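You operate a simulated robot arm through the tools that you are given. There is no shell and no other tool.

You are at the controls of a simulated robot arm. One attempt, no reset.

TASK
Close the station: air shut and vented, dose dial on 0, greased cone in the tray, smear wiped up.
Fine: Wipe with the felt pad and put it back where it lay. Set down upright: cone. What is to be rubbed or washed off counts as gone when no trace of it is left.

It is judged by the outcome, as a careful person would: the job done as asked, and still so three seconds after it is handed in. It fails if anything else is knocked over, pushed out of place, dropped, spilled or broken.

THE ROBOT
A 6-joint arm with a two-finger parallel gripper, fixed in place. Base frame: the origin is on the floor under the middle of its stand, x ahead of it, y to its left, z up; the work surface is at about z = 940. Readings come in mm, rad, newtons and seconds.
With the tool pointing down near the work surface it reaches from about 220 to 660 mm from the base axis. Its first joint turns from -1.152 to 1.152 rad. Payload 2.9 kg.
The TCP is the grasp point between the finger pads, 30 mm short of the fingertips. In the tool frame z runs along the fingers and y along their closing line. The gripper opens to 110 mm. The fingers are 20 mm wide and 10 mm thick; the gripper's body (48 by 112 mm) begins 55 mm behind the TCP.
Orientation is that of the tool frame in the base frame, as a unit quaternion [w, x, y, z]. With the fingers straight down and closing along the base's y, the tool's x points along the base's -x, its y along +y and its z along -z.

THE INTERFACE
- The arm moves only by the tool drive_tool. Its argument "targets" is a list of rows, each an object (a shift or turn left out is 0, a gripper value left out holds the last) with "dr": the turn, a rotation vector about the tool's x, y, z in rad, a list of three; "translation": the shift along the tool's x, y, z in mm, a list of three; "jaw": the finger opening in mm, from 0 to 110. In form: [{"dr": [rx, ry, rz], "translation": [dx, dy, dz], "jaw": jaw}, ...]. A call has 1 to 20 rows; each row shifts and turns the commanded pose from where the row before left it, along the tool's axes as they then stand. Each row takes 0.2 s and may step no farther than 50 mm and 0.15 rad from the row before; otherwise, or with a gripper value out of range, the whole call is refused. Where a pose cannot be reached the arm comes as near as it can. A force on the tool above 90 N (or 10 N above the force at the start of the call, whichever is more), or a blocked arm, ends the call early, and 0.2 s more pass. The fingers move at their own pace (about 108 mm/s each) and stop on an object; they squeeze with about 36 N. The grip force told is the motor's: it shows also when the fingers shut on nothing. Time passes only in rows, and 0.2 s behind the last, so rows that do not move let the fingers close. It gives the time, the measured TCP pose, the force on the tool (base axes), the opening and the grip force at its end, in the units of the frame above (readings bear some noise), with the torque about the TCP (base axes, N m) and any sound that the robot's microphone picked up, and new pictures: "show" is both (left out), scene, wrist or none.
- Cameras (640 x 400 px; columns grow to the right, rows downward): "scene" is fixed at [42.8, 409.3, 1397.1]; the picture's right is [-0.91, -0.42, 0.00], its down [-0.19, 0.41, -0.89] and it looks along [0.38, -0.81, -0.45] (base axes); focal length 295 px, centre (320, 200). "wrist" rides on the gripper at [72, 17, -103] in the tool frame; the picture's right is [-0.23, 0.97, 0.00], its down [-0.76, -0.18, -0.62] and it looks along [-0.61, -0.14, 0.78] (tool axes); focal length 222 px, centre (320, 200). There is no depth. A picture from a camera that has moved, and an enlarged one, comes with that camera's place and axes in the base frame and with its lens. The place of the scene camera against the robot may be out by one fixed shift of up to 25 mm in any direction.
- inspect(camera, box): a new picture of the part [left, top, right, bottom] of that camera's present view, enlarged. No time passes.
- finish_job(): hands the job in; it is judged then, once.

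Places have to be worked out from the pictures, the camera data and where the tool is seen. Open the gripper and draw the arm clear of the work before you hand the job in, unless the task says otherwise.

The tools are called after ">>>" by a JSON object that holds its "method" and its "body". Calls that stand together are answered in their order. drive_tool: Moves the arm, as the interface text tells. Its arguments: {"type":"object","properties":{"targets":{"type":"array","items":{"type":"object","properties":{"dr":{"type":"array","items":{"type":"number"}},"translation":{"type":"array","items":{"type":"number"}},"jaw":{"type":"number"}}}},"show":{"type":"string","enum":["both","scene","wrist","none"]}},"required":["targets"]} The other tools are called the same way: inspect (camera, box) takes an enlarged picture of a part of a camera's view; finish_job () hands the job in.

At the start:

```text
t: 0.0
ee_pos: [379.1, -81.7, 1311.2]
ee_rot: [0.002, 0.0, 1.0, 0.002]
contact_force: [0.1, 0.5, -0.3]
torque: [0.0, 0.04, -0.01]
grip_width: 110.0
finger_force: 0.0
```

scene: 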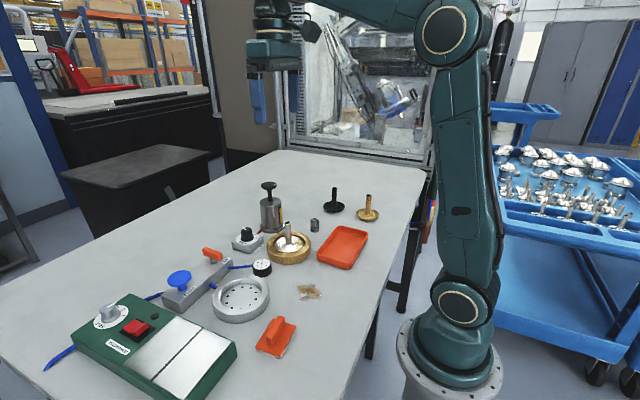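
wrist: 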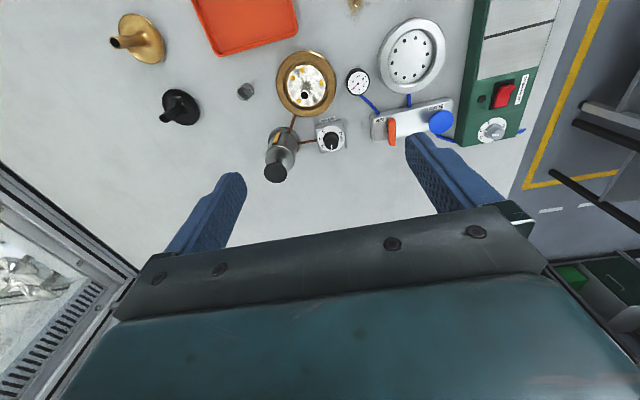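

I start by looking closer at the objects on the table before moving anything.

>>> {"method": "inspect", "body": {"camera": "scene", "box": [220, 170, 400, 282]}}

>>> {"method": "inspect", "body": {"camera": "scene", "box": [60, 240, 320, 400]}}

>>> {"method": "inspect", "body": {"camera": "wrist", "box": [230, 30, 550, 190]}}

>>> {"method": "inspect", "body": {"camera": "wrist", "box": [90, 0, 350, 160]}}

```text
3.56 times, centred on (310, 226) of scene
camera zoom: at [42.8, 409.3, 1397.1], right [-0.91, -0.42, 0.0], down [-0.19, 0.41, -0.89], along [0.38, -0.81, -0.45], focal length 1048 px, centre (356, 108)
```

zoom: 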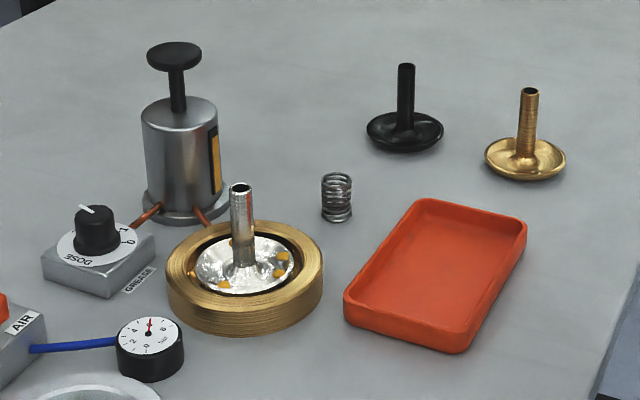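

```text
2.46 times, centred on (190, 320) of scene
camera zoom: at [42.8, 409.3, 1397.1], right [-0.91, -0.42, 0.0], down [-0.19, 0.41, -0.89], along [0.38, -0.81, -0.45], focal length 726 px, centre (640, -95)
```

zoom: 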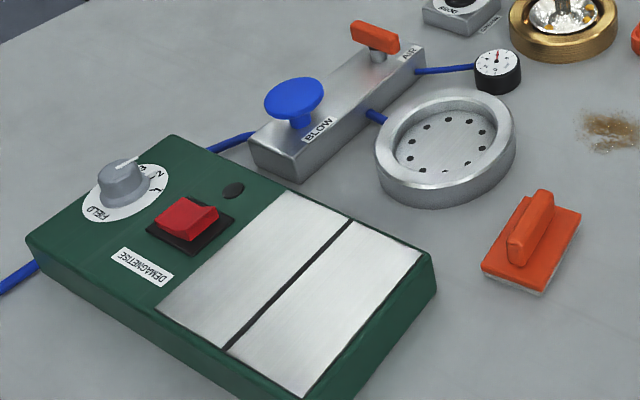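

```text
2.00 times, centred on (390, 110) of wrist
camera zoom: at [306.6, -64.6, 1415.8], right [0.23, 0.97, 0.0], down [0.76, -0.18, 0.62], along [0.61, -0.14, -0.78], focal length 444 px, centre (180, 380)
```

zoom: 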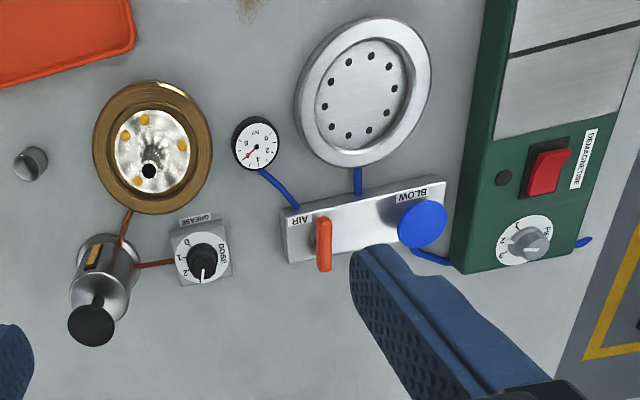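

```text
2.46 times, centred on (220, 80) of wrist
camera zoom: at [306.6, -64.6, 1415.8], right [0.23, 0.97, 0.0], down [0.76, -0.18, 0.62], along [0.61, -0.14, -0.78], focal length 547 px, centre (566, 495)
```

zoom: 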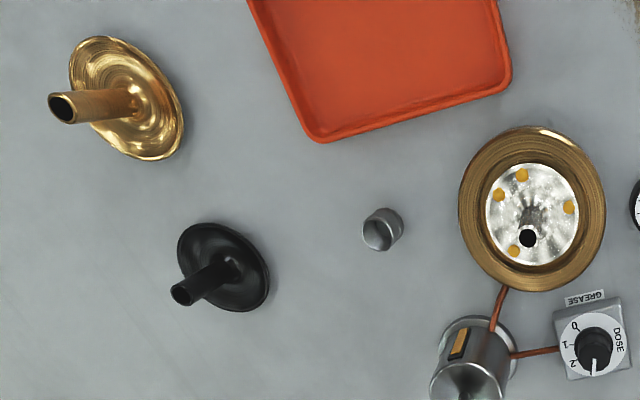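

I look closer at the gauge, the air lever and the dose dial to read their present states.

>>> {"method": "inspect", "body": {"camera": "wrist", "box": [335, 55, 415, 105]}}

>>> {"method": "inspect", "body": {"camera": "wrist", "box": [365, 90, 461, 150]}}

>>> {"method": "inspect", "body": {"camera": "wrist", "box": [290, 105, 370, 155]}}

>>> {"method": "inspect", "body": {"camera": "scene", "box": [150, 225, 280, 306]}}

```text
8.00 times, centred on (375, 80) of wrist
camera zoom: at [306.6, -64.6, 1415.8], right [0.23, 0.97, 0.0], down [0.76, -0.18, 0.62], along [0.61, -0.14, -0.78], focal length 1777 px, centre (-120, 1160)
```

zoom: 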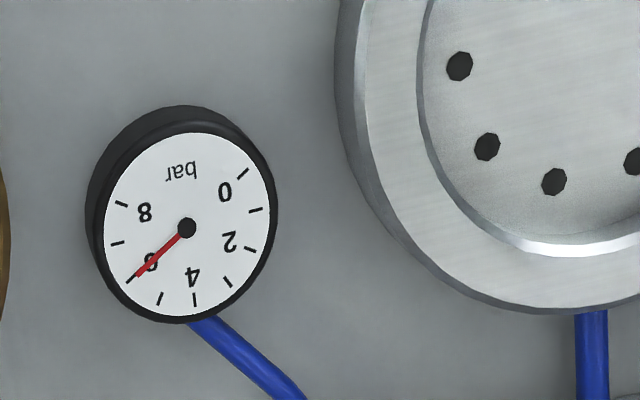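

```text
6.67 times, centred on (413, 120) of wrist
camera zoom: at [306.6, -64.6, 1415.8], right [0.23, 0.97, 0.0], down [0.76, -0.18, 0.62], along [0.61, -0.14, -0.78], focal length 1481 px, centre (-300, 733)
```

zoom: 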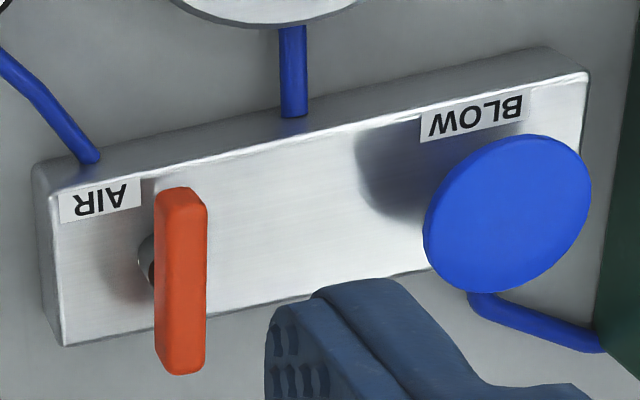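

```text
8.00 times, centred on (330, 130) of wrist
camera zoom: at [306.6, -64.6, 1415.8], right [0.23, 0.97, 0.0], down [0.76, -0.18, 0.62], along [0.61, -0.14, -0.78], focal length 1777 px, centre (240, 760)
```

zoom: 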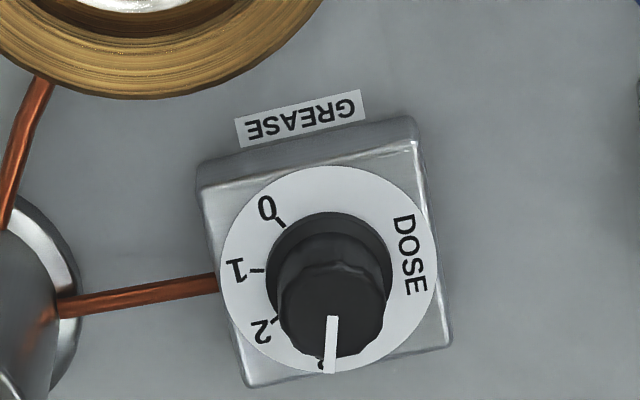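

```text
4.92 times, centred on (215, 266) of scene
camera zoom: at [42.8, 409.3, 1397.1], right [-0.91, -0.42, 0.0], down [-0.19, 0.41, -0.89], along [0.38, -0.81, -0.45], focal length 1451 px, centre (837, -122)
```

zoom: 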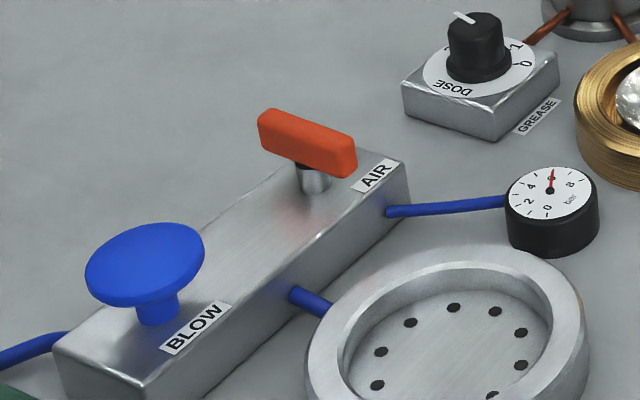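

The gauge reads about 6 bar, the dose dial stands on 3, and the air lever lies across its block. I tilt the tool in free air high above the table, so that the wrist camera looks straight down on the work.

>>> {"method": "drive_tool", "body": {"targets": [{"translation": [25, 40, 0]}, {"translation": [24, 40, 0]}, {"dr": [0, 0.15, 0]}, {"dr": [0, 0.15, 0]}, {"dr": [0, 0.15, 0]}, {"dr": [0, 0.15, 0]}, {}], "show": "both"}}

```text
t: 1.0
ee_pos: [333.7, 0.2, 1299.6]
ee_rot: [-0.129, 0.001, 0.992, 0.001]
contact_force: [9.4, 3.4, -24.4]
torque: [-0.61, 0.07, -0.25]
grip_width: 109.9
finger_force: 0.1
out of reach, approached as far as the arm can: row 4, 5
stopped in row 5: the force on the tool passed its limit at 112 N (the readings are from after the stop); the commanded pose is now the measured one
camera wrist: at [289.5, 15.1, 1419.3], right [0.22, 0.97, -0.06], down [0.9, -0.18, 0.41], along [0.39, -0.14, -0.91], focal length 222 px, centre (320, 200)
```

scene: 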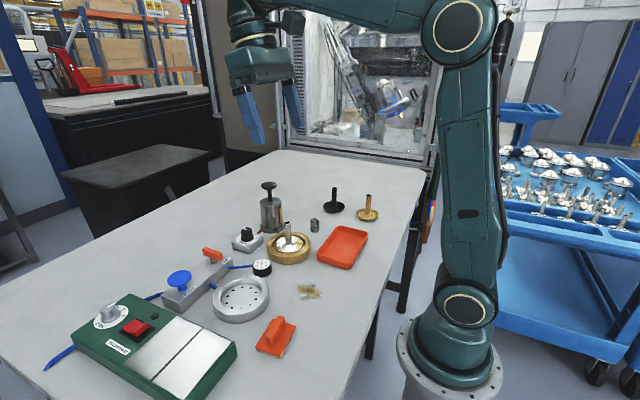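
wrist: 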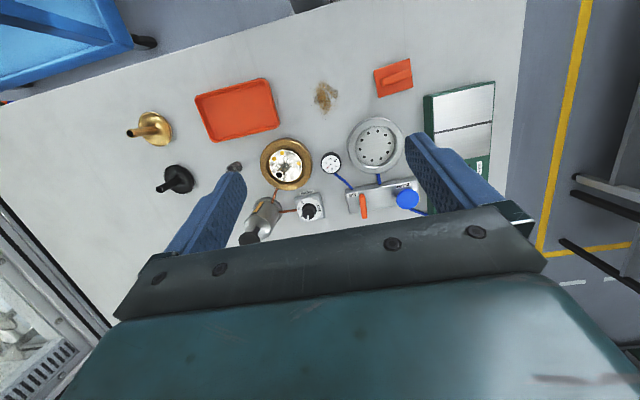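

The arm cannot tilt farther there, but this view is good. I zoom into it to fix the positions of all objects.

>>> {"method": "inspect", "body": {"camera": "wrist", "box": [300, 50, 460, 150]}}

>>> {"method": "inspect", "body": {"camera": "wrist", "box": [240, 130, 440, 255]}}

>>> {"method": "inspect", "body": {"camera": "wrist", "box": [120, 70, 320, 195]}}

>>> {"method": "inspect", "body": {"camera": "scene", "box": [230, 270, 350, 370]}}

```text
4.00 times, centred on (380, 100) of wrist
camera zoom: at [289.5, 15.1, 1419.3], right [0.22, 0.97, -0.06], down [0.9, -0.18, 0.41], along [0.39, -0.14, -0.91], focal length 888 px, centre (80, 600)
```

zoom: 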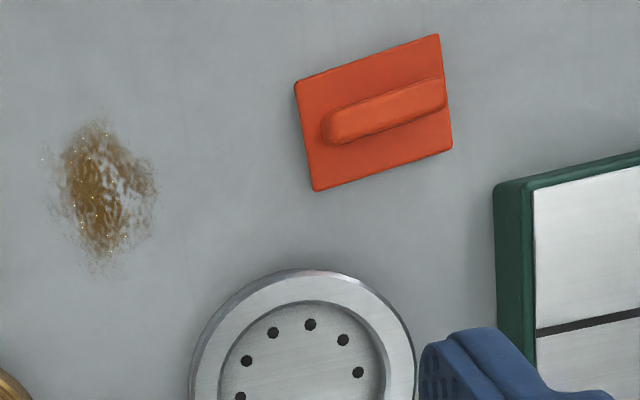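

```text
3.20 times, centred on (340, 192) of wrist
camera zoom: at [289.5, 15.1, 1419.3], right [0.22, 0.97, -0.06], down [0.9, -0.18, 0.41], along [0.39, -0.14, -0.91], focal length 711 px, centre (256, 224)
```

zoom: 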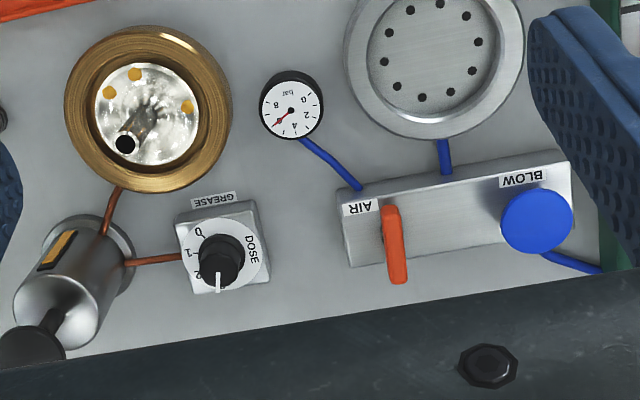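

```text
3.20 times, centred on (220, 132) of wrist
camera zoom: at [289.5, 15.1, 1419.3], right [0.22, 0.97, -0.06], down [0.9, -0.18, 0.41], along [0.39, -0.14, -0.91], focal length 711 px, centre (640, 416)
```

zoom: 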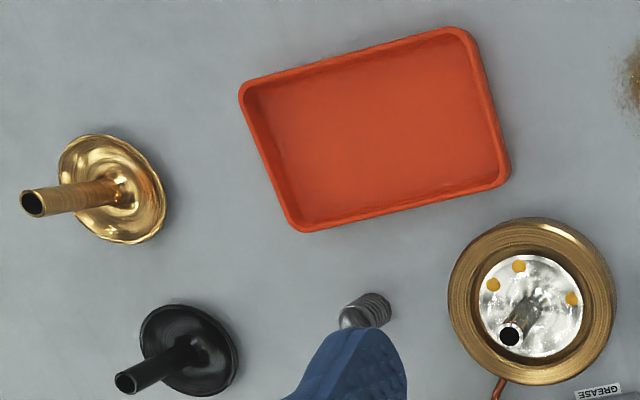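

```text
4.00 times, centred on (290, 320) of scene
camera zoom: at [42.9, 409.3, 1397.1], right [-0.91, -0.42, 0.0], down [-0.19, 0.41, -0.89], along [0.38, -0.81, -0.45], focal length 1179 px, centre (440, -280)
```

zoom: 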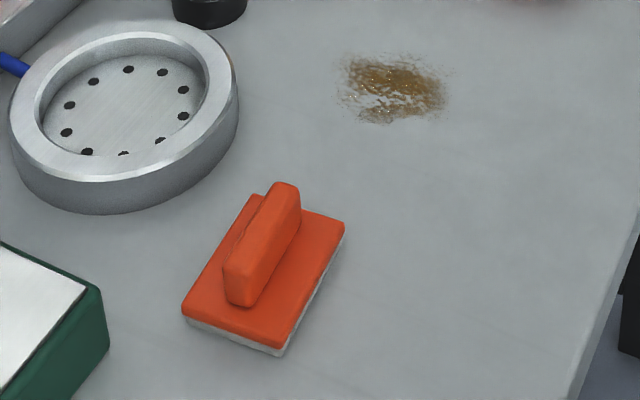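

From this view I put the smear near (283, 0), the pad handle near (280, 126) lying along y, the air lever near (504, 34) lying along x, and the BLOW button near (505, 125). I bring the tool back upright, close the jaw and go above the BLOW button at a safe height.

>>> {"method": "drive_tool", "body": {"targets": [{"dr": [0, -0.129, 0], "jaw": 0}, {"dr": [0, -0.1297, 0]}, {"translation": [-28.5, 20.9, 25]}, {"translation": [-28.5, 20.9, 25]}, {"translation": [-28.5, 20.9, 25]}, {"translation": [-28.5, 20.9, 25]}, {"translation": [-28.5, 20.9, 25]}, {"translation": [-28.5, 20.9, 25]}, {}], "show": "both"}}

```text
t: 3.0
ee_pos: [501.4, 123.7, 1149.5]
ee_rot: [-0.003, 0.001, 1.0, 0.0]
contact_force: [0.3, -0.4, 0.3]
torque: [0.0, 0.0, -0.05]
grip_width: 0.0
finger_force: 36.2
camera wrist: at [428.9, 139.9, 1254.3], right [0.23, 0.97, 0.0], down [0.77, -0.18, 0.62], along [0.6, -0.14, -0.79], focal length 222 px, centre (320, 200)
```

scene: 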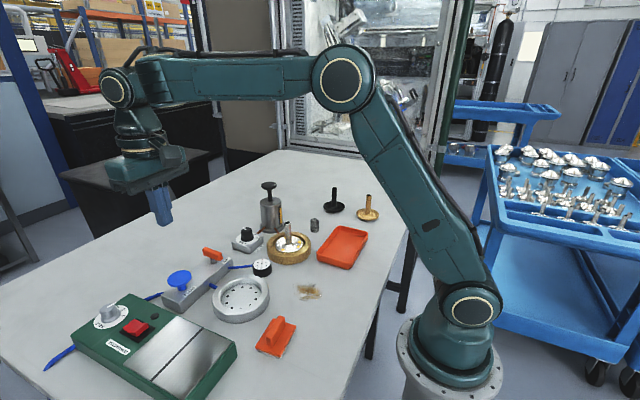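
wrist: 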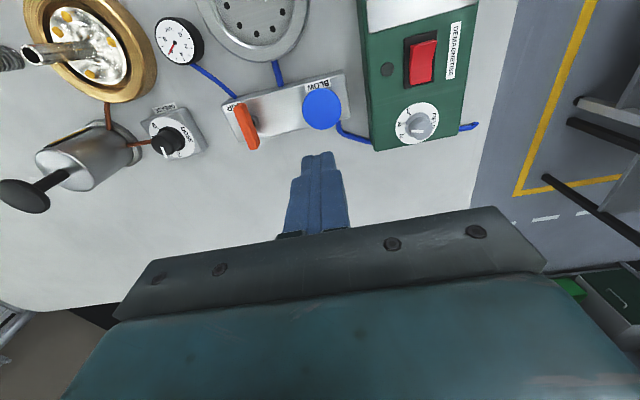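

The closed fingertips stand right above the BLOW button, whose top I triangulate at about (500, 124, 1000). I come down to just above it.

>>> {"method": "drive_tool", "body": {"targets": [{"translation": [0, 0, 40]}, {"translation": [0, 0, 40]}, {"translation": [0, 0, 25]}, {}], "show": "both"}}

```text
t: 4.0
ee_pos: [500.4, 122.8, 1043.6]
ee_rot: [-0.002, -0.001, 1.0, 0.0]
contact_force: [0.2, -0.3, -0.3]
torque: [-0.03, -0.02, -0.01]
grip_width: 0.3
finger_force: 36.2
camera wrist: at [428.0, 139.4, 1148.6], right [0.23, 0.97, 0.0], down [0.77, -0.18, 0.62], along [0.6, -0.14, -0.79], focal length 222 px, centre (320, 200)
```

scene: 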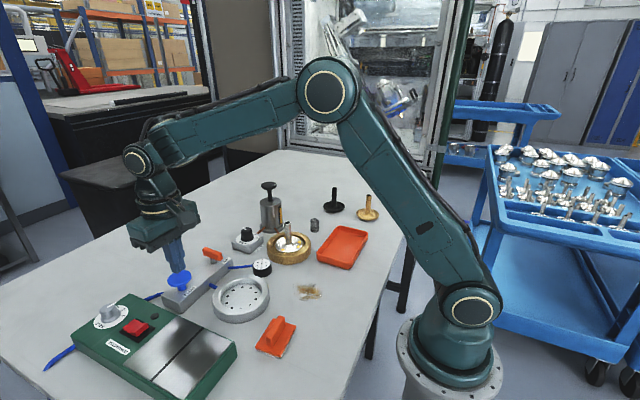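
wrist: 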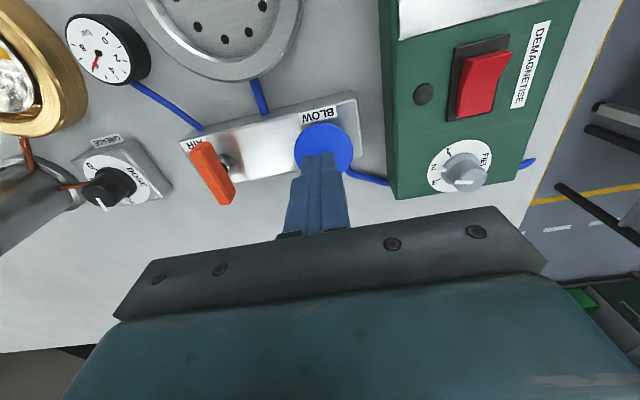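

The fingertips hover about 13 mm above the button. I press in small steps to see at what height it yields and what the gauge does.

>>> {"method": "drive_tool", "body": {"targets": [{"translation": [0, 0, 4]}, {"translation": [0, 0, 4]}, {"translation": [0, 0, 3]}, {"translation": [0, 0, 3]}, {"translation": [0, 0, 2]}, {}], "show": "both"}}

```text
t: 5.4
ee_pos: [501.4, 123.6, 1028.2]
ee_rot: [-0.003, 0.0, 1.0, 0.0]
contact_force: [-1.0, -1.8, 3.8]
torque: [-0.1, 0.01, -0.05]
grip_width: 0.1
finger_force: 36.0
camera wrist: at [429.3, 140.4, 1132.7], right [0.23, 0.97, 0.0], down [0.77, -0.18, 0.62], along [0.6, -0.14, -0.79], focal length 222 px, centre (320, 200)
```

scene: 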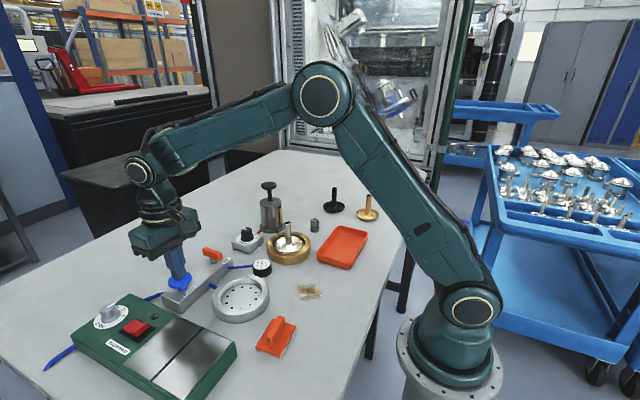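
wrist: 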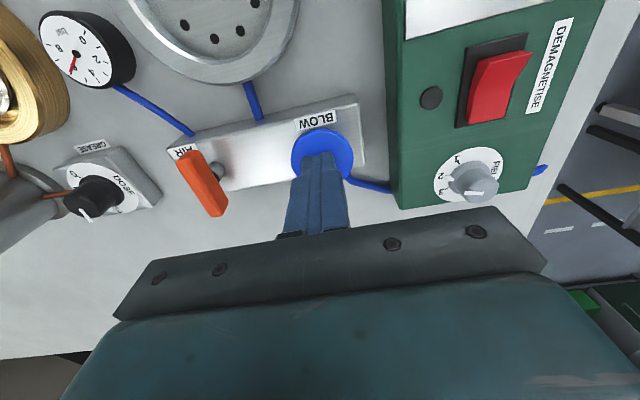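

Contact is just made at tip height 998 (about 4 N). I push on by a few millimetres.

>>> {"method": "drive_tool", "body": {"targets": [{"translation": [0, 0, 2]}, {"translation": [0, 0, 2]}, {"translation": [0, 0, 2]}, {}], "show": "wrist"}}

>>> {"method": "inspect", "body": {"camera": "wrist", "box": [0, 0, 160, 100]}}

```text
t: 6.4
ee_pos: [500.3, 124.6, 1022.7]
ee_rot: [-0.002, 0.0, 1.0, 0.001]
contact_force: [1.5, 0.3, 9.8]
torque: [-0.02, -0.11, -0.1]
grip_width: 0.0
finger_force: 36.2
heard: click
camera wrist: at [428.9, 140.4, 1127.2], right [0.23, 0.97, 0.0], down [0.76, -0.18, 0.62], along [0.6, -0.14, -0.78], focal length 222 px, centre (320, 200)
```

wrist: 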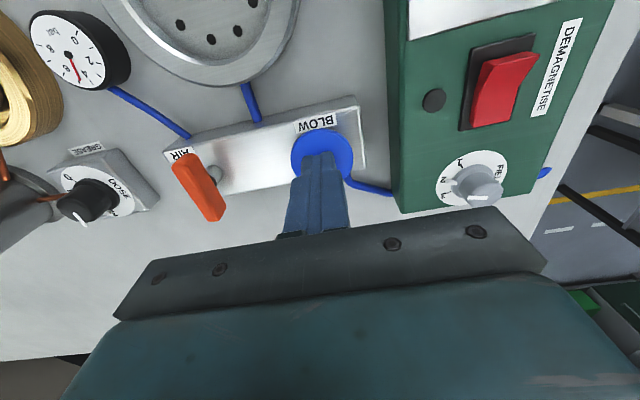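

```text
4.00 times, centred on (80, 50) of wrist
camera zoom: at [428.9, 140.4, 1127.2], right [0.23, 0.97, 0.0], down [0.76, -0.18, 0.62], along [0.6, -0.14, -0.78], focal length 888 px, centre (1280, 800)
```

zoom: 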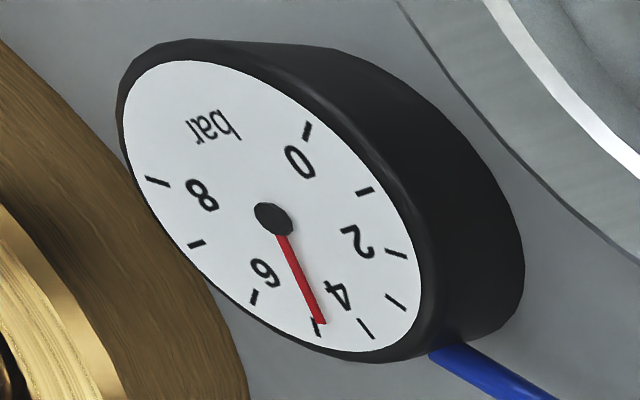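

The button clicked and the gauge needle has moved to about 5. I hold it down and watch whether the pressure keeps falling.

>>> {"method": "drive_tool", "body": {"targets": [{}, {}, {}, {}, {}], "show": "wrist"}}

>>> {"method": "inspect", "body": {"camera": "wrist", "box": [0, 0, 160, 100]}}

```text
t: 7.6
ee_pos: [500.8, 123.8, 1023.1]
ee_rot: [-0.001, 0.0, 1.0, 0.001]
contact_force: [4.6, 3.0, 13.1]
torque: [0.08, -0.27, 0.03]
grip_width: 0.1
finger_force: 36.0
camera wrist: at [429.0, 140.4, 1127.2], right [0.23, 0.97, 0.0], down [0.76, -0.18, 0.62], along [0.6, -0.14, -0.78], focal length 222 px, centre (320, 200)
```

wrist: 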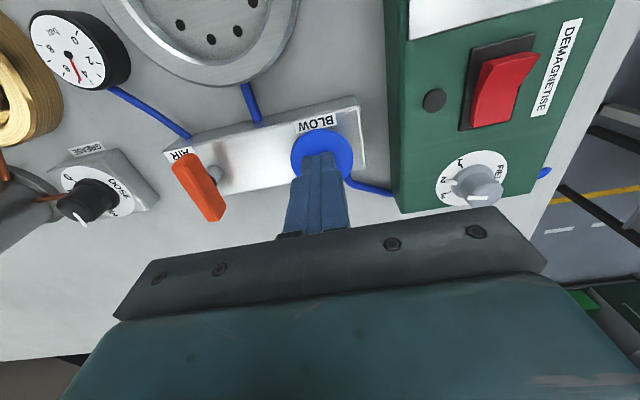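

```text
4.00 times, centred on (80, 50) of wrist
camera zoom: at [429.0, 140.4, 1127.2], right [0.23, 0.97, 0.0], down [0.76, -0.18, 0.62], along [0.6, -0.14, -0.78], focal length 888 px, centre (1280, 800)
```

zoom: 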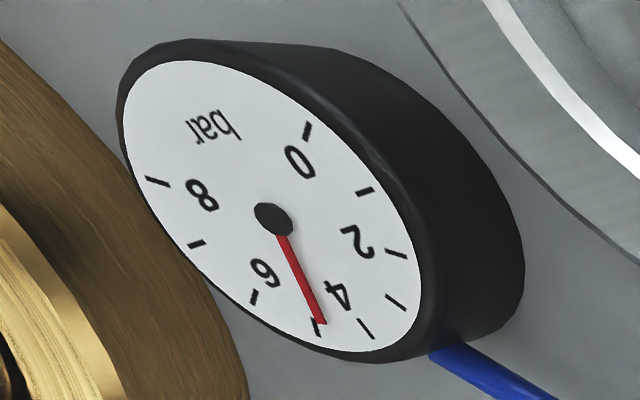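

With BLOW held the gauge stays at about 5, so the supply is open: the lever across the block means open. I release the button, lift and go over to the air lever with the jaw opened.

>>> {"method": "drive_tool", "body": {"targets": [{"translation": [0, 0, -20]}, {"translation": [0, 0, -40]}, {"translation": [0, -30, -20], "jaw": 50}, {"translation": [0, -30, 0]}, {"translation": [0, -30, 0]}, {}], "show": "both"}}

>>> {"method": "inspect", "body": {"camera": "wrist", "box": [220, 60, 420, 185]}}

```text
t: 9.0
ee_pos: [501.9, 34.8, 1102.8]
ee_rot: [-0.003, 0.0, 1.0, 0.0]
contact_force: [1.1, 0.4, 0.0]
torque: [-0.02, -0.01, 0.01]
grip_width: 50.0
finger_force: 0.1
camera wrist: at [429.7, 51.5, 1206.9], right [0.23, 0.97, 0.0], down [0.77, -0.18, 0.62], along [0.6, -0.14, -0.79], focal length 222 px, centre (320, 200)
```

scene: 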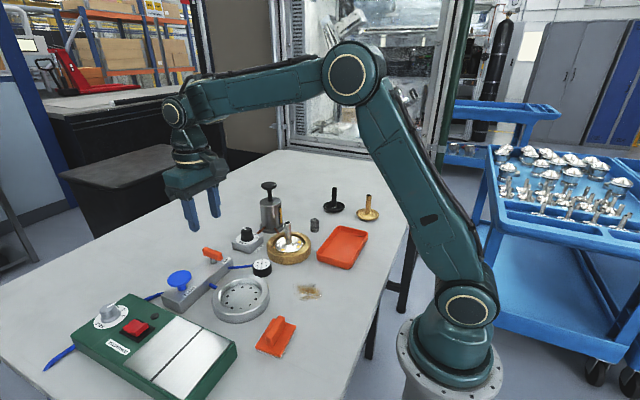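
wrist: 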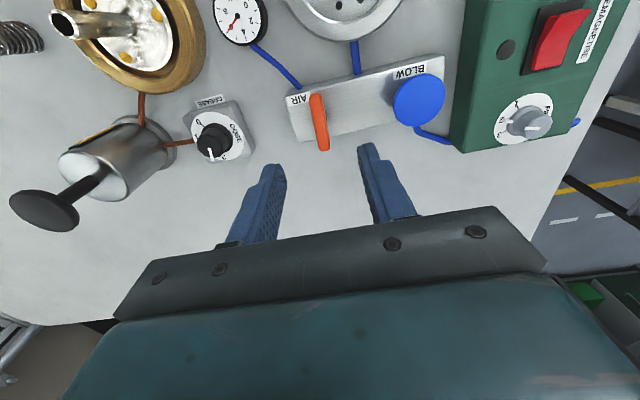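

```text
3.20 times, centred on (320, 122) of wrist
camera zoom: at [429.7, 51.5, 1206.9], right [0.23, 0.97, 0.0], down [0.77, -0.18, 0.62], along [0.6, -0.14, -0.79], focal length 711 px, centre (320, 448)
```

zoom: 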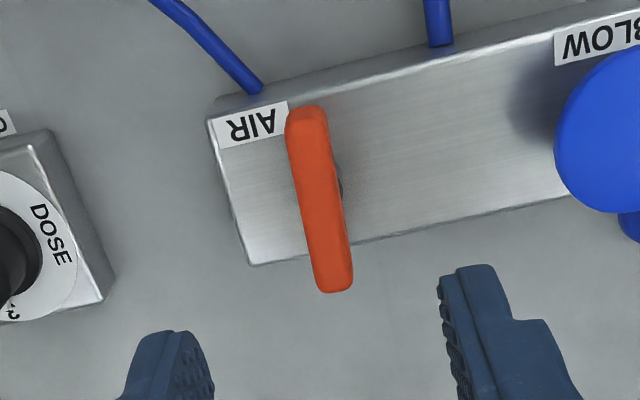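

The lever's centre sits at about (502, 35) with its top near z 994, straight below the tool. I descend to straddle it with the fingertips about 10 mm above the block, and close.

>>> {"method": "drive_tool", "body": {"targets": [{"translation": [0, 0, 35]}, {"translation": [0, 0, 35]}, {"translation": [0, 0, 23]}, {}, {"jaw": 0}, {}, {}], "show": "both"}}

>>> {"method": "inspect", "body": {"camera": "wrist", "box": [220, 80, 420, 205]}}

```text
t: 10.6
ee_pos: [500.4, 35.4, 1007.0]
ee_rot: [-0.002, -0.001, 1.0, 0.001]
contact_force: [1.3, 10.9, -5.1]
torque: [0.1, -0.68, 0.0]
grip_width: 13.3
finger_force: 45.2
camera wrist: at [428.1, 51.4, 1110.5], right [0.22, 0.97, 0.0], down [0.77, -0.18, 0.62], along [0.6, -0.14, -0.79], focal length 222 px, centre (320, 200)
```

scene: 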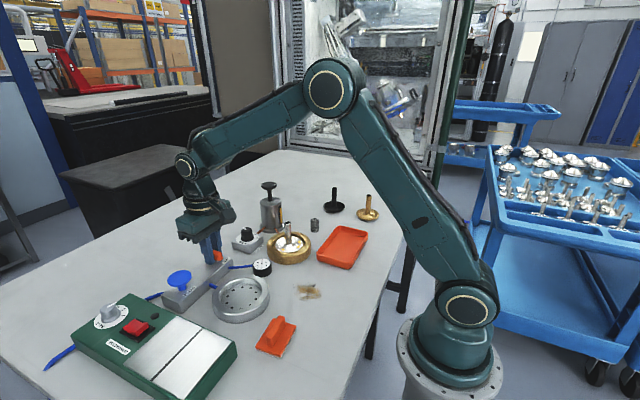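
wrist: 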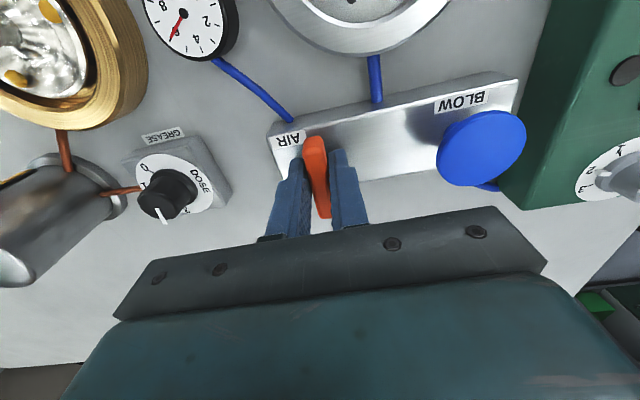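

```text
3.20 times, centred on (320, 142) of wrist
camera zoom: at [428.1, 51.4, 1110.5], right [0.22, 0.97, 0.0], down [0.77, -0.18, 0.62], along [0.6, -0.14, -0.79], focal length 711 px, centre (320, 384)
```

zoom: 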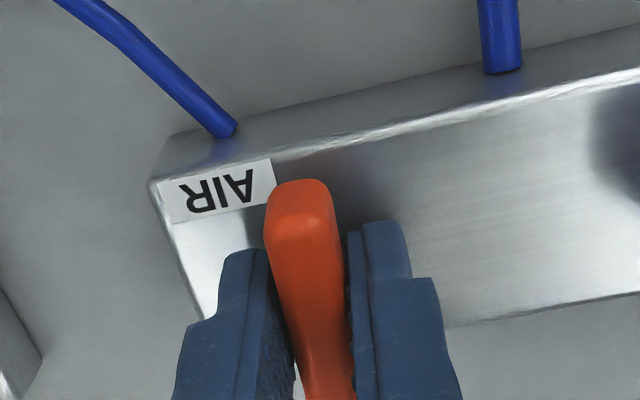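

The lever is gripped (13 mm wide). I try a small turn clockwise as seen from above and watch the torque to find which way it is free.

>>> {"method": "drive_tool", "body": {"targets": [{"dr": [0, 0, 0.1]}, {"dr": [0, 0, 0.1]}, {}], "show": "wrist"}}

>>> {"method": "inspect", "body": {"camera": "wrist", "box": [220, 80, 420, 205]}}

```text
t: 11.4
ee_pos: [501.5, 34.7, 1006.3]
ee_rot: [-0.005, 0.099, 0.995, 0.0]
contact_force: [-3.3, 16.1, -16.8]
torque: [0.5, -0.56, 0.03]
grip_width: 13.6
finger_force: 45.4
camera wrist: at [433.6, 65.9, 1110.9], right [0.42, 0.91, 0.0], down [0.72, -0.33, 0.62], along [0.56, -0.26, -0.79], focal length 222 px, centre (320, 200)
```

wrist: 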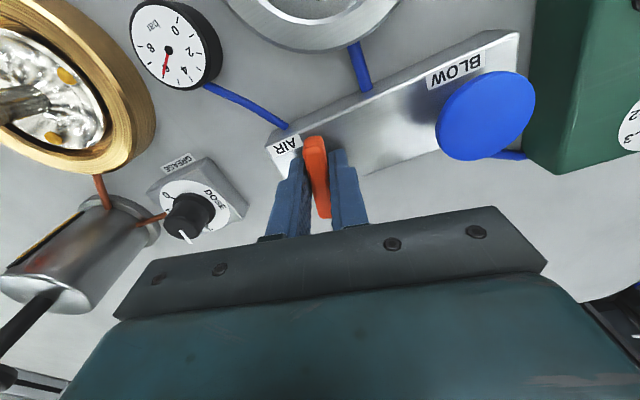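

```text
3.20 times, centred on (320, 142) of wrist
camera zoom: at [433.6, 65.9, 1110.9], right [0.42, 0.91, 0.0], down [0.72, -0.33, 0.62], along [0.56, -0.26, -0.79], focal length 711 px, centre (320, 384)
```

zoom: 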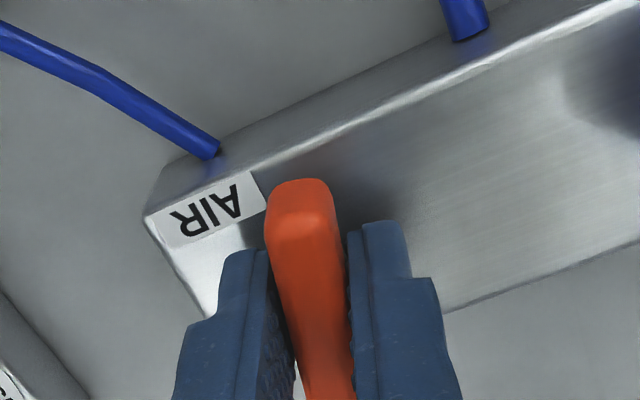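

The lever turns freely with the gripper that way. I carry on clockwise in steps while checking the force.

>>> {"method": "drive_tool", "body": {"targets": [{"dr": [0, 0, 0.12]}, {"dr": [0, 0, 0.12]}, {"dr": [0, 0, 0.12]}, {"dr": [0, 0, 0.12]}, {}], "show": "wrist"}}

```text
t: 12.6
ee_pos: [501.4, 34.9, 1007.7]
ee_rot: [-0.006, 0.333, 0.943, -0.001]
contact_force: [-2.4, 22.6, -30.1]
torque: [0.83, 0.13, 0.02]
grip_width: 13.6
finger_force: 45.1
camera wrist: at [456.3, 94.1, 1111.7], right [0.79, 0.62, -0.01], down [0.49, -0.62, 0.62], along [0.38, -0.49, -0.79], focal length 222 px, centre (320, 200)
```

wrist: 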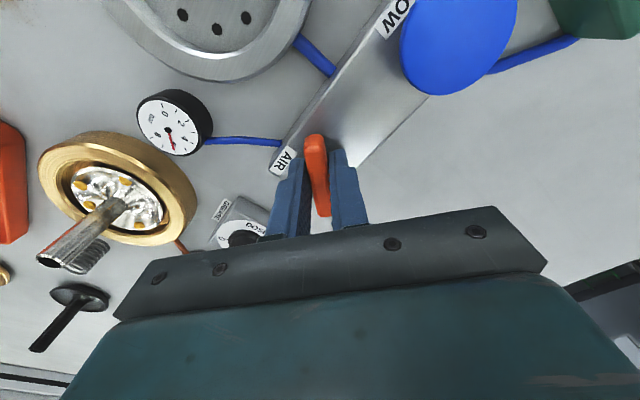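

It still turns without torque about the pivot, though the grip pulls the tool a bit (y 23 N, z −30 N). I ease the commanded place by about 2 mm to relieve that and go on turning.

>>> {"method": "drive_tool", "body": {"targets": [{"translation": [1.2, 1.5, 2]}, {"dr": [0, 0, 0.12]}, {"dr": [0, 0, 0.12]}, {"dr": [0, 0, 0.12]}, {"dr": [0, 0, 0.12]}, {}], "show": "wrist"}}

```text
t: 14.0
ee_pos: [502.0, 36.5, 1006.8]
ee_rot: [-0.003, 0.549, 0.836, -0.001]
contact_force: [-11.0, 12.5, -9.9]
torque: [0.99, 0.35, -0.01]
grip_width: 13.4
finger_force: 45.7
camera wrist: at [488.8, 109.2, 1111.4], right [0.98, 0.18, -0.01], down [0.14, -0.77, 0.62], along [0.11, -0.61, -0.78], focal length 222 px, centre (320, 200)
```

wrist: 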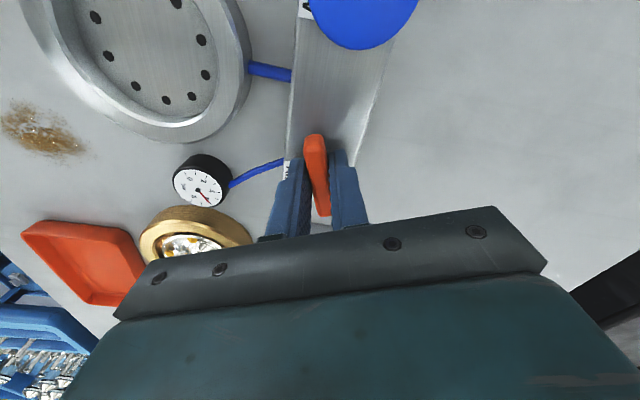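

Now about 67° round and moving freely. I finish the quarter turn.

>>> {"method": "drive_tool", "body": {"targets": [{"dr": [0, 0, 0.12]}, {"dr": [0, 0, 0.12]}, {"dr": [0, 0, 0.1]}, {"dr": [0, 0, 0.06]}, {}], "show": "both"}}

>>> {"method": "inspect", "body": {"camera": "wrist", "box": [160, 80, 400, 230]}}

```text
t: 15.2
ee_pos: [502.7, 36.2, 1007.2]
ee_rot: [-0.002, 0.705, 0.709, -0.001]
contact_force: [-8.9, 5.8, -4.6]
torque: [0.21, 0.06, 0.07]
grip_width: 13.5
finger_force: 44.9
camera wrist: at [518.9, 108.4, 1111.2], right [0.98, -0.22, -0.01], down [-0.17, -0.76, 0.62], along [-0.14, -0.61, -0.78], focal length 222 px, centre (320, 200)
```

scene: 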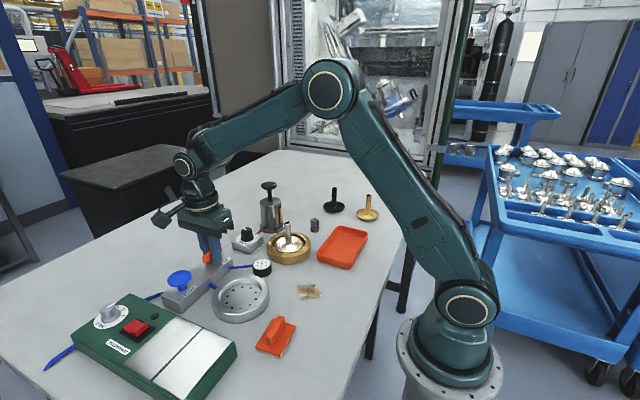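
wrist: 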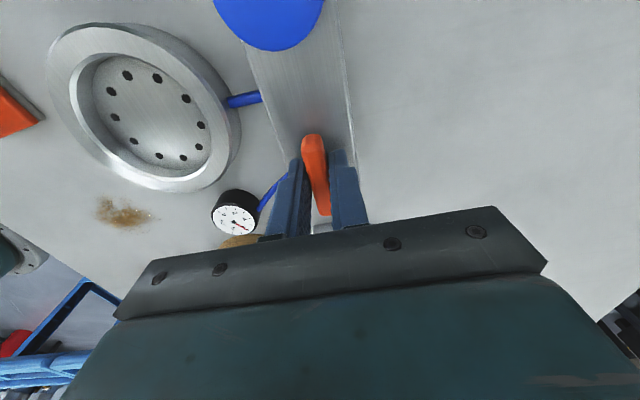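

```text
2.67 times, centred on (280, 155) of wrist
camera zoom: at [518.9, 108.4, 1111.2], right [0.98, -0.22, -0.01], down [-0.17, -0.76, 0.62], along [-0.14, -0.61, -0.78], focal length 592 px, centre (427, 320)
```

zoom: 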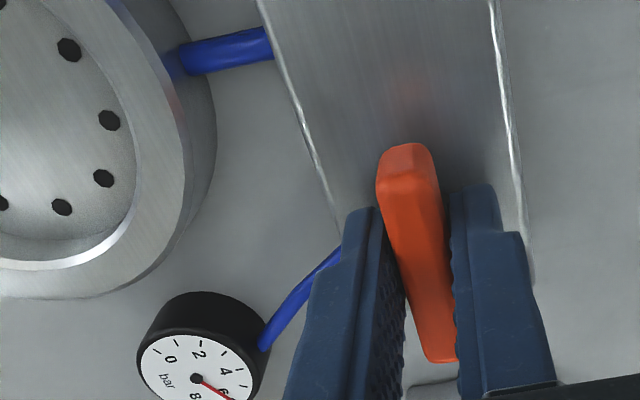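

The lever is now along the block. I nudge a touch farther to feel whether it has met its stop.

>>> {"method": "drive_tool", "body": {"targets": [{"dr": [0, 0, 0.04]}, {"dr": [0, 0, 0.04]}, {}], "show": "none"}}

```text
t: 16.0
ee_pos: [502.6, 35.9, 1005.9]
ee_rot: [-0.002, 0.732, 0.681, -0.002]
contact_force: [-10.2, -1.2, 1.5]
torque: [0.01, -0.09, 0.19]
grip_width: 13.3
finger_force: 45.0
```

Torque is now rising slightly at 94°, so it sits at its end. I open the fingers, lift clear, and turn the tool back on the way to the BLOW button.

>>> {"method": "drive_tool", "body": {"targets": [{"jaw": 45}, {}, {"translation": [0, 0, -35]}, {"translation": [0, 0, -40]}, {"dr": [0, 0, -0.149]}, {"dr": [0, 0, -0.149]}, {"dr": [0, 0, -0.149]}, {"dr": [0, 0, -0.149]}, {"dr": [0, 0, -0.149]}, {"dr": [0, 0, -0.149]}, {"dr": [0, 0, -0.149]}, {"dr": [0, 0, -0.149]}, {"dr": [0, 0, -0.149]}, {"dr": [0, 0, -0.149]}, {"dr": [0, 0, -0.15]}, {}], "show": "both"}}

>>> {"method": "inspect", "body": {"camera": "wrist", "box": [180, 0, 460, 175]}}

```text
t: 19.4
ee_pos: [501.8, 35.7, 1083.4]
ee_rot: [-0.003, -0.001, 1.0, 0.0]
contact_force: [0.2, 0.5, -0.4]
torque: [-0.01, -0.01, 0.01]
grip_width: 44.9
finger_force: 0.0
camera wrist: at [429.2, 52.2, 1187.7], right [0.23, 0.97, 0.0], down [0.77, -0.18, 0.62], along [0.6, -0.14, -0.79], focal length 222 px, centre (320, 200)
```

scene: 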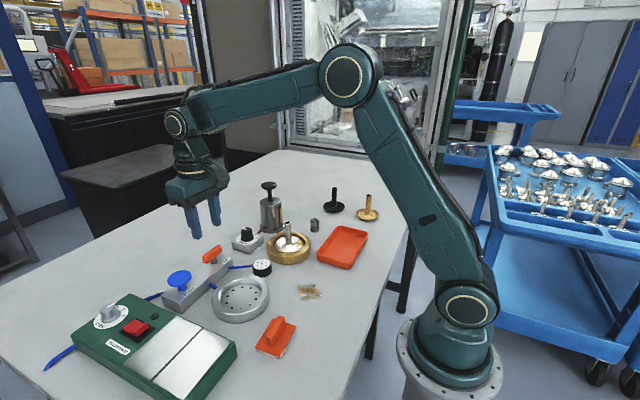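
wrist: 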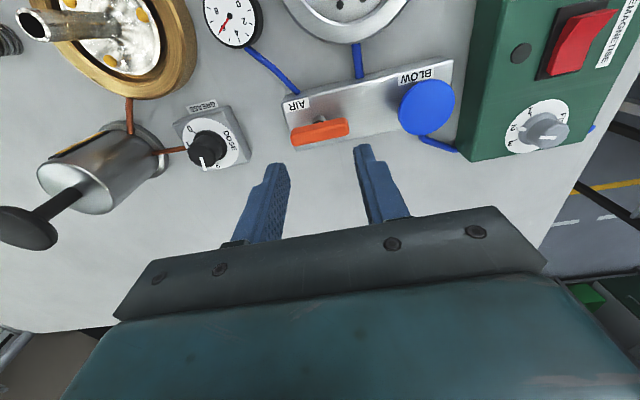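

```text
2.29 times, centred on (320, 88) of wrist
camera zoom: at [429.2, 52.2, 1187.7], right [0.23, 0.97, 0.0], down [0.77, -0.18, 0.62], along [0.6, -0.14, -0.79], focal length 508 px, centre (320, 457)
```

zoom: 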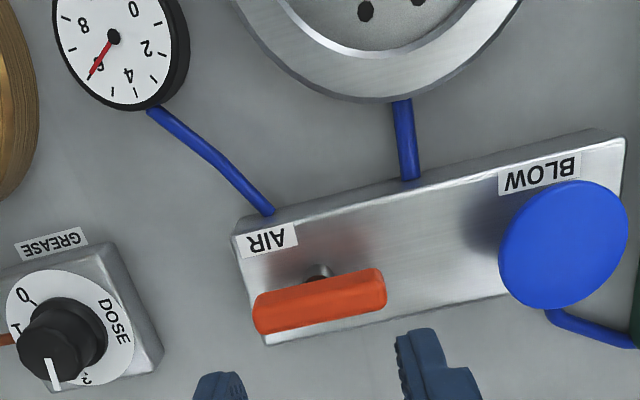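

The lever lies along the block; the gauge still shows 6 bar trapped. I close the jaw, move over BLOW and press it down again to vent.

>>> {"method": "drive_tool", "body": {"targets": [{"translation": [0, 44, 0], "jaw": 0}, {"translation": [1, 44, 0]}, {}, {"translation": [0, 0, 25]}, {"translation": [0, 0, 20]}, {"translation": [0, 0, 8]}, {"translation": [0, 0, 4]}, {"translation": [0, 0, 3]}, {}, {}, {}], "show": "wrist"}}

>>> {"method": "inspect", "body": {"camera": "wrist", "box": [0, 0, 240, 150]}}

```text
t: 21.8
ee_pos: [500.7, 124.9, 1022.9]
ee_rot: [-0.002, 0.0, 1.0, 0.0]
contact_force: [-0.9, 2.2, 13.3]
torque: [0.09, -0.06, -0.02]
grip_width: 0.0
finger_force: 35.9
heard: click
camera wrist: at [428.5, 141.8, 1127.2], right [0.23, 0.97, 0.0], down [0.76, -0.18, 0.62], along [0.6, -0.14, -0.78], focal length 222 px, centre (320, 200)
```

wrist: 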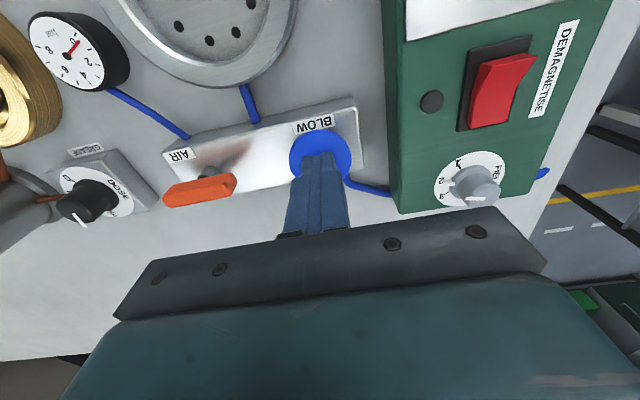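

```text
2.67 times, centred on (120, 75) of wrist
camera zoom: at [428.5, 141.8, 1127.2], right [0.23, 0.97, 0.0], down [0.76, -0.18, 0.62], along [0.6, -0.14, -0.78], focal length 592 px, centre (853, 533)
```

zoom: 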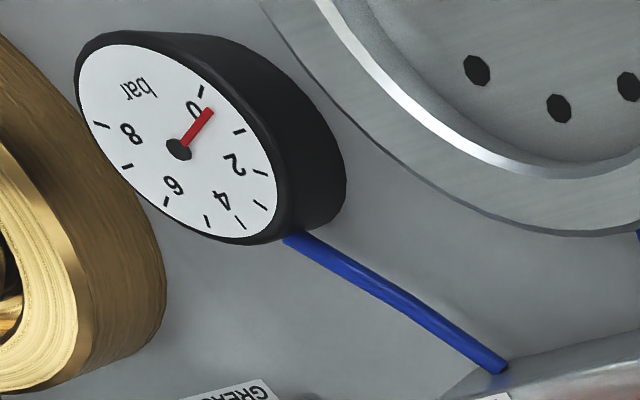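

The pressure is falling almost to 0. I hold the button for two more seconds so that it vents fully.

>>> {"method": "drive_tool", "body": {"targets": [{}, {}, {}, {}, {}, {}, {}, {}, {}, {}], "show": "wrist"}}

>>> {"method": "inspect", "body": {"camera": "wrist", "box": [0, 0, 160, 100]}}

```text
t: 24.0
ee_pos: [500.9, 125.4, 1023.3]
ee_rot: [-0.001, 0.0, 1.0, 0.001]
contact_force: [2.0, 6.5, 20.2]
torque: [0.2, -0.27, 0.11]
grip_width: 0.1
finger_force: 36.5
camera wrist: at [428.5, 141.8, 1127.1], right [0.23, 0.97, 0.0], down [0.76, -0.18, 0.62], along [0.6, -0.14, -0.78], focal length 222 px, centre (320, 200)
```

wrist: 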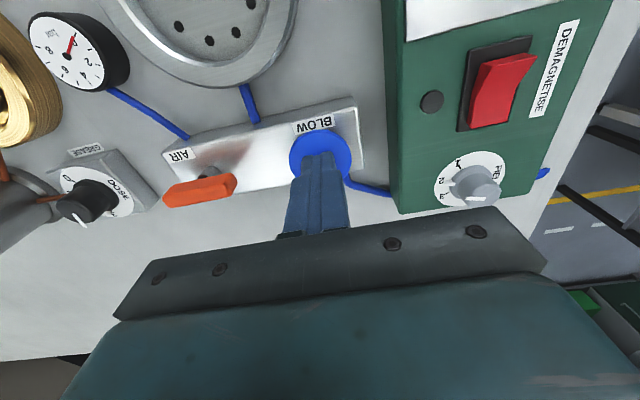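

```text
4.00 times, centred on (80, 50) of wrist
camera zoom: at [428.5, 141.8, 1127.1], right [0.23, 0.97, 0.0], down [0.76, -0.18, 0.62], along [0.6, -0.14, -0.78], focal length 888 px, centre (1280, 800)
```

zoom: 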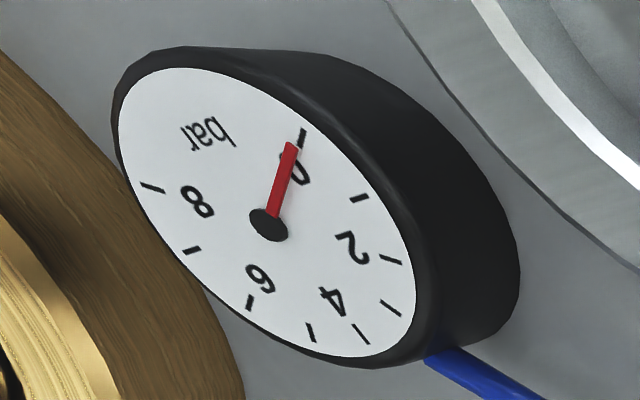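

The gauge is on 0. I release the button, lift, and move over toward the dose dial, then check that the gauge stays at 0.

>>> {"method": "drive_tool", "body": {"targets": [{"translation": [0, 0, -20]}, {"translation": [0, 0, -40]}, {"translation": [0, 0, -45]}, {"translation": [0, -48, 0], "jaw": 50}, {"translation": [0, -48, 0]}, {"translation": [0, -48, 0]}, {"translation": [0, -48, 0]}, {"translation": [0, -16, 0]}, {}], "show": "both"}}

>>> {"method": "inspect", "body": {"camera": "wrist", "box": [220, 60, 420, 185]}}

>>> {"method": "inspect", "body": {"camera": "scene", "box": [150, 225, 310, 325]}}

```text
t: 26.0
ee_pos: [500.3, -81.3, 1126.7]
ee_rot: [-0.003, -0.001, 1.0, 0.0]
contact_force: [0.1, 0.3, 0.3]
torque: [-0.01, 0.0, 0.01]
grip_width: 50.0
finger_force: 0.0
camera wrist: at [428.5, -65.5, 1230.7], right [0.23, 0.97, 0.0], down [0.77, -0.18, 0.62], along [0.6, -0.14, -0.79], focal length 222 px, centre (320, 200)
```

scene: 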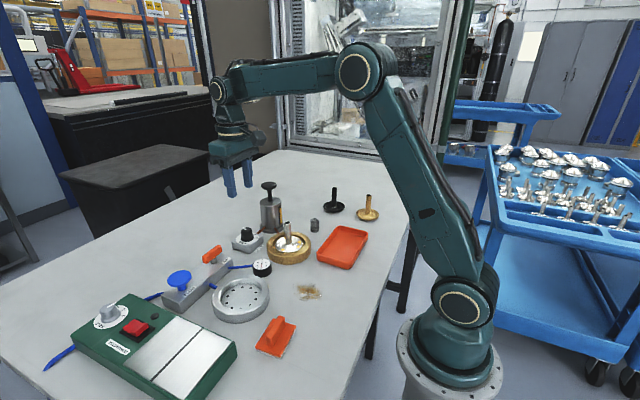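
wrist: 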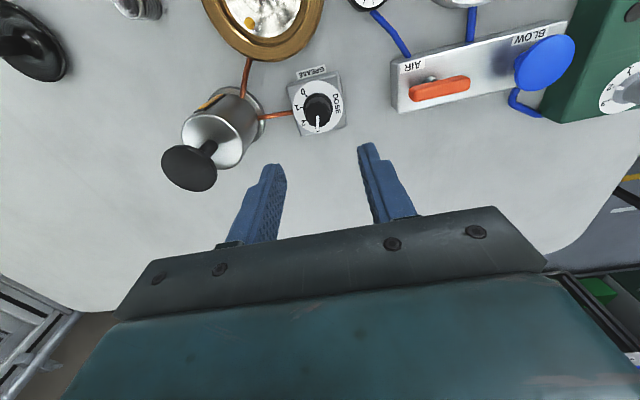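

```text
3.20 times, centred on (320, 122) of wrist
camera zoom: at [428.5, -65.5, 1230.7], right [0.23, 0.97, 0.0], down [0.77, -0.18, 0.62], along [0.6, -0.14, -0.79], focal length 711 px, centre (320, 448)
```

zoom: 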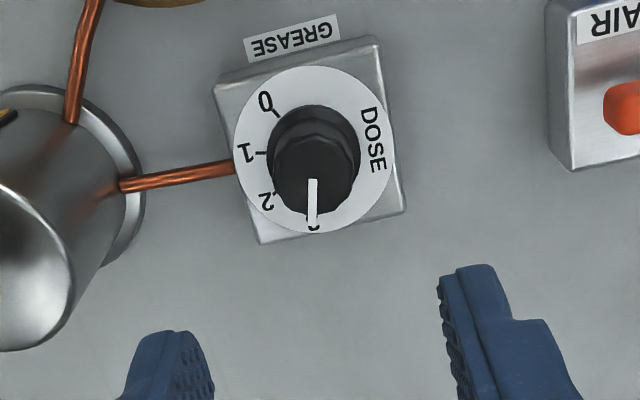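

```text
4.00 times, centred on (230, 275) of scene
camera zoom: at [42.9, 409.2, 1397.1], right [-0.91, -0.42, 0.0], down [-0.19, 0.41, -0.89], along [0.38, -0.81, -0.45], focal length 1179 px, centre (680, -100)
```

zoom: 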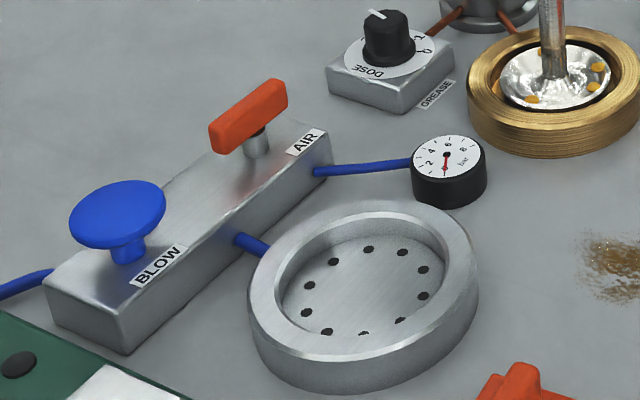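

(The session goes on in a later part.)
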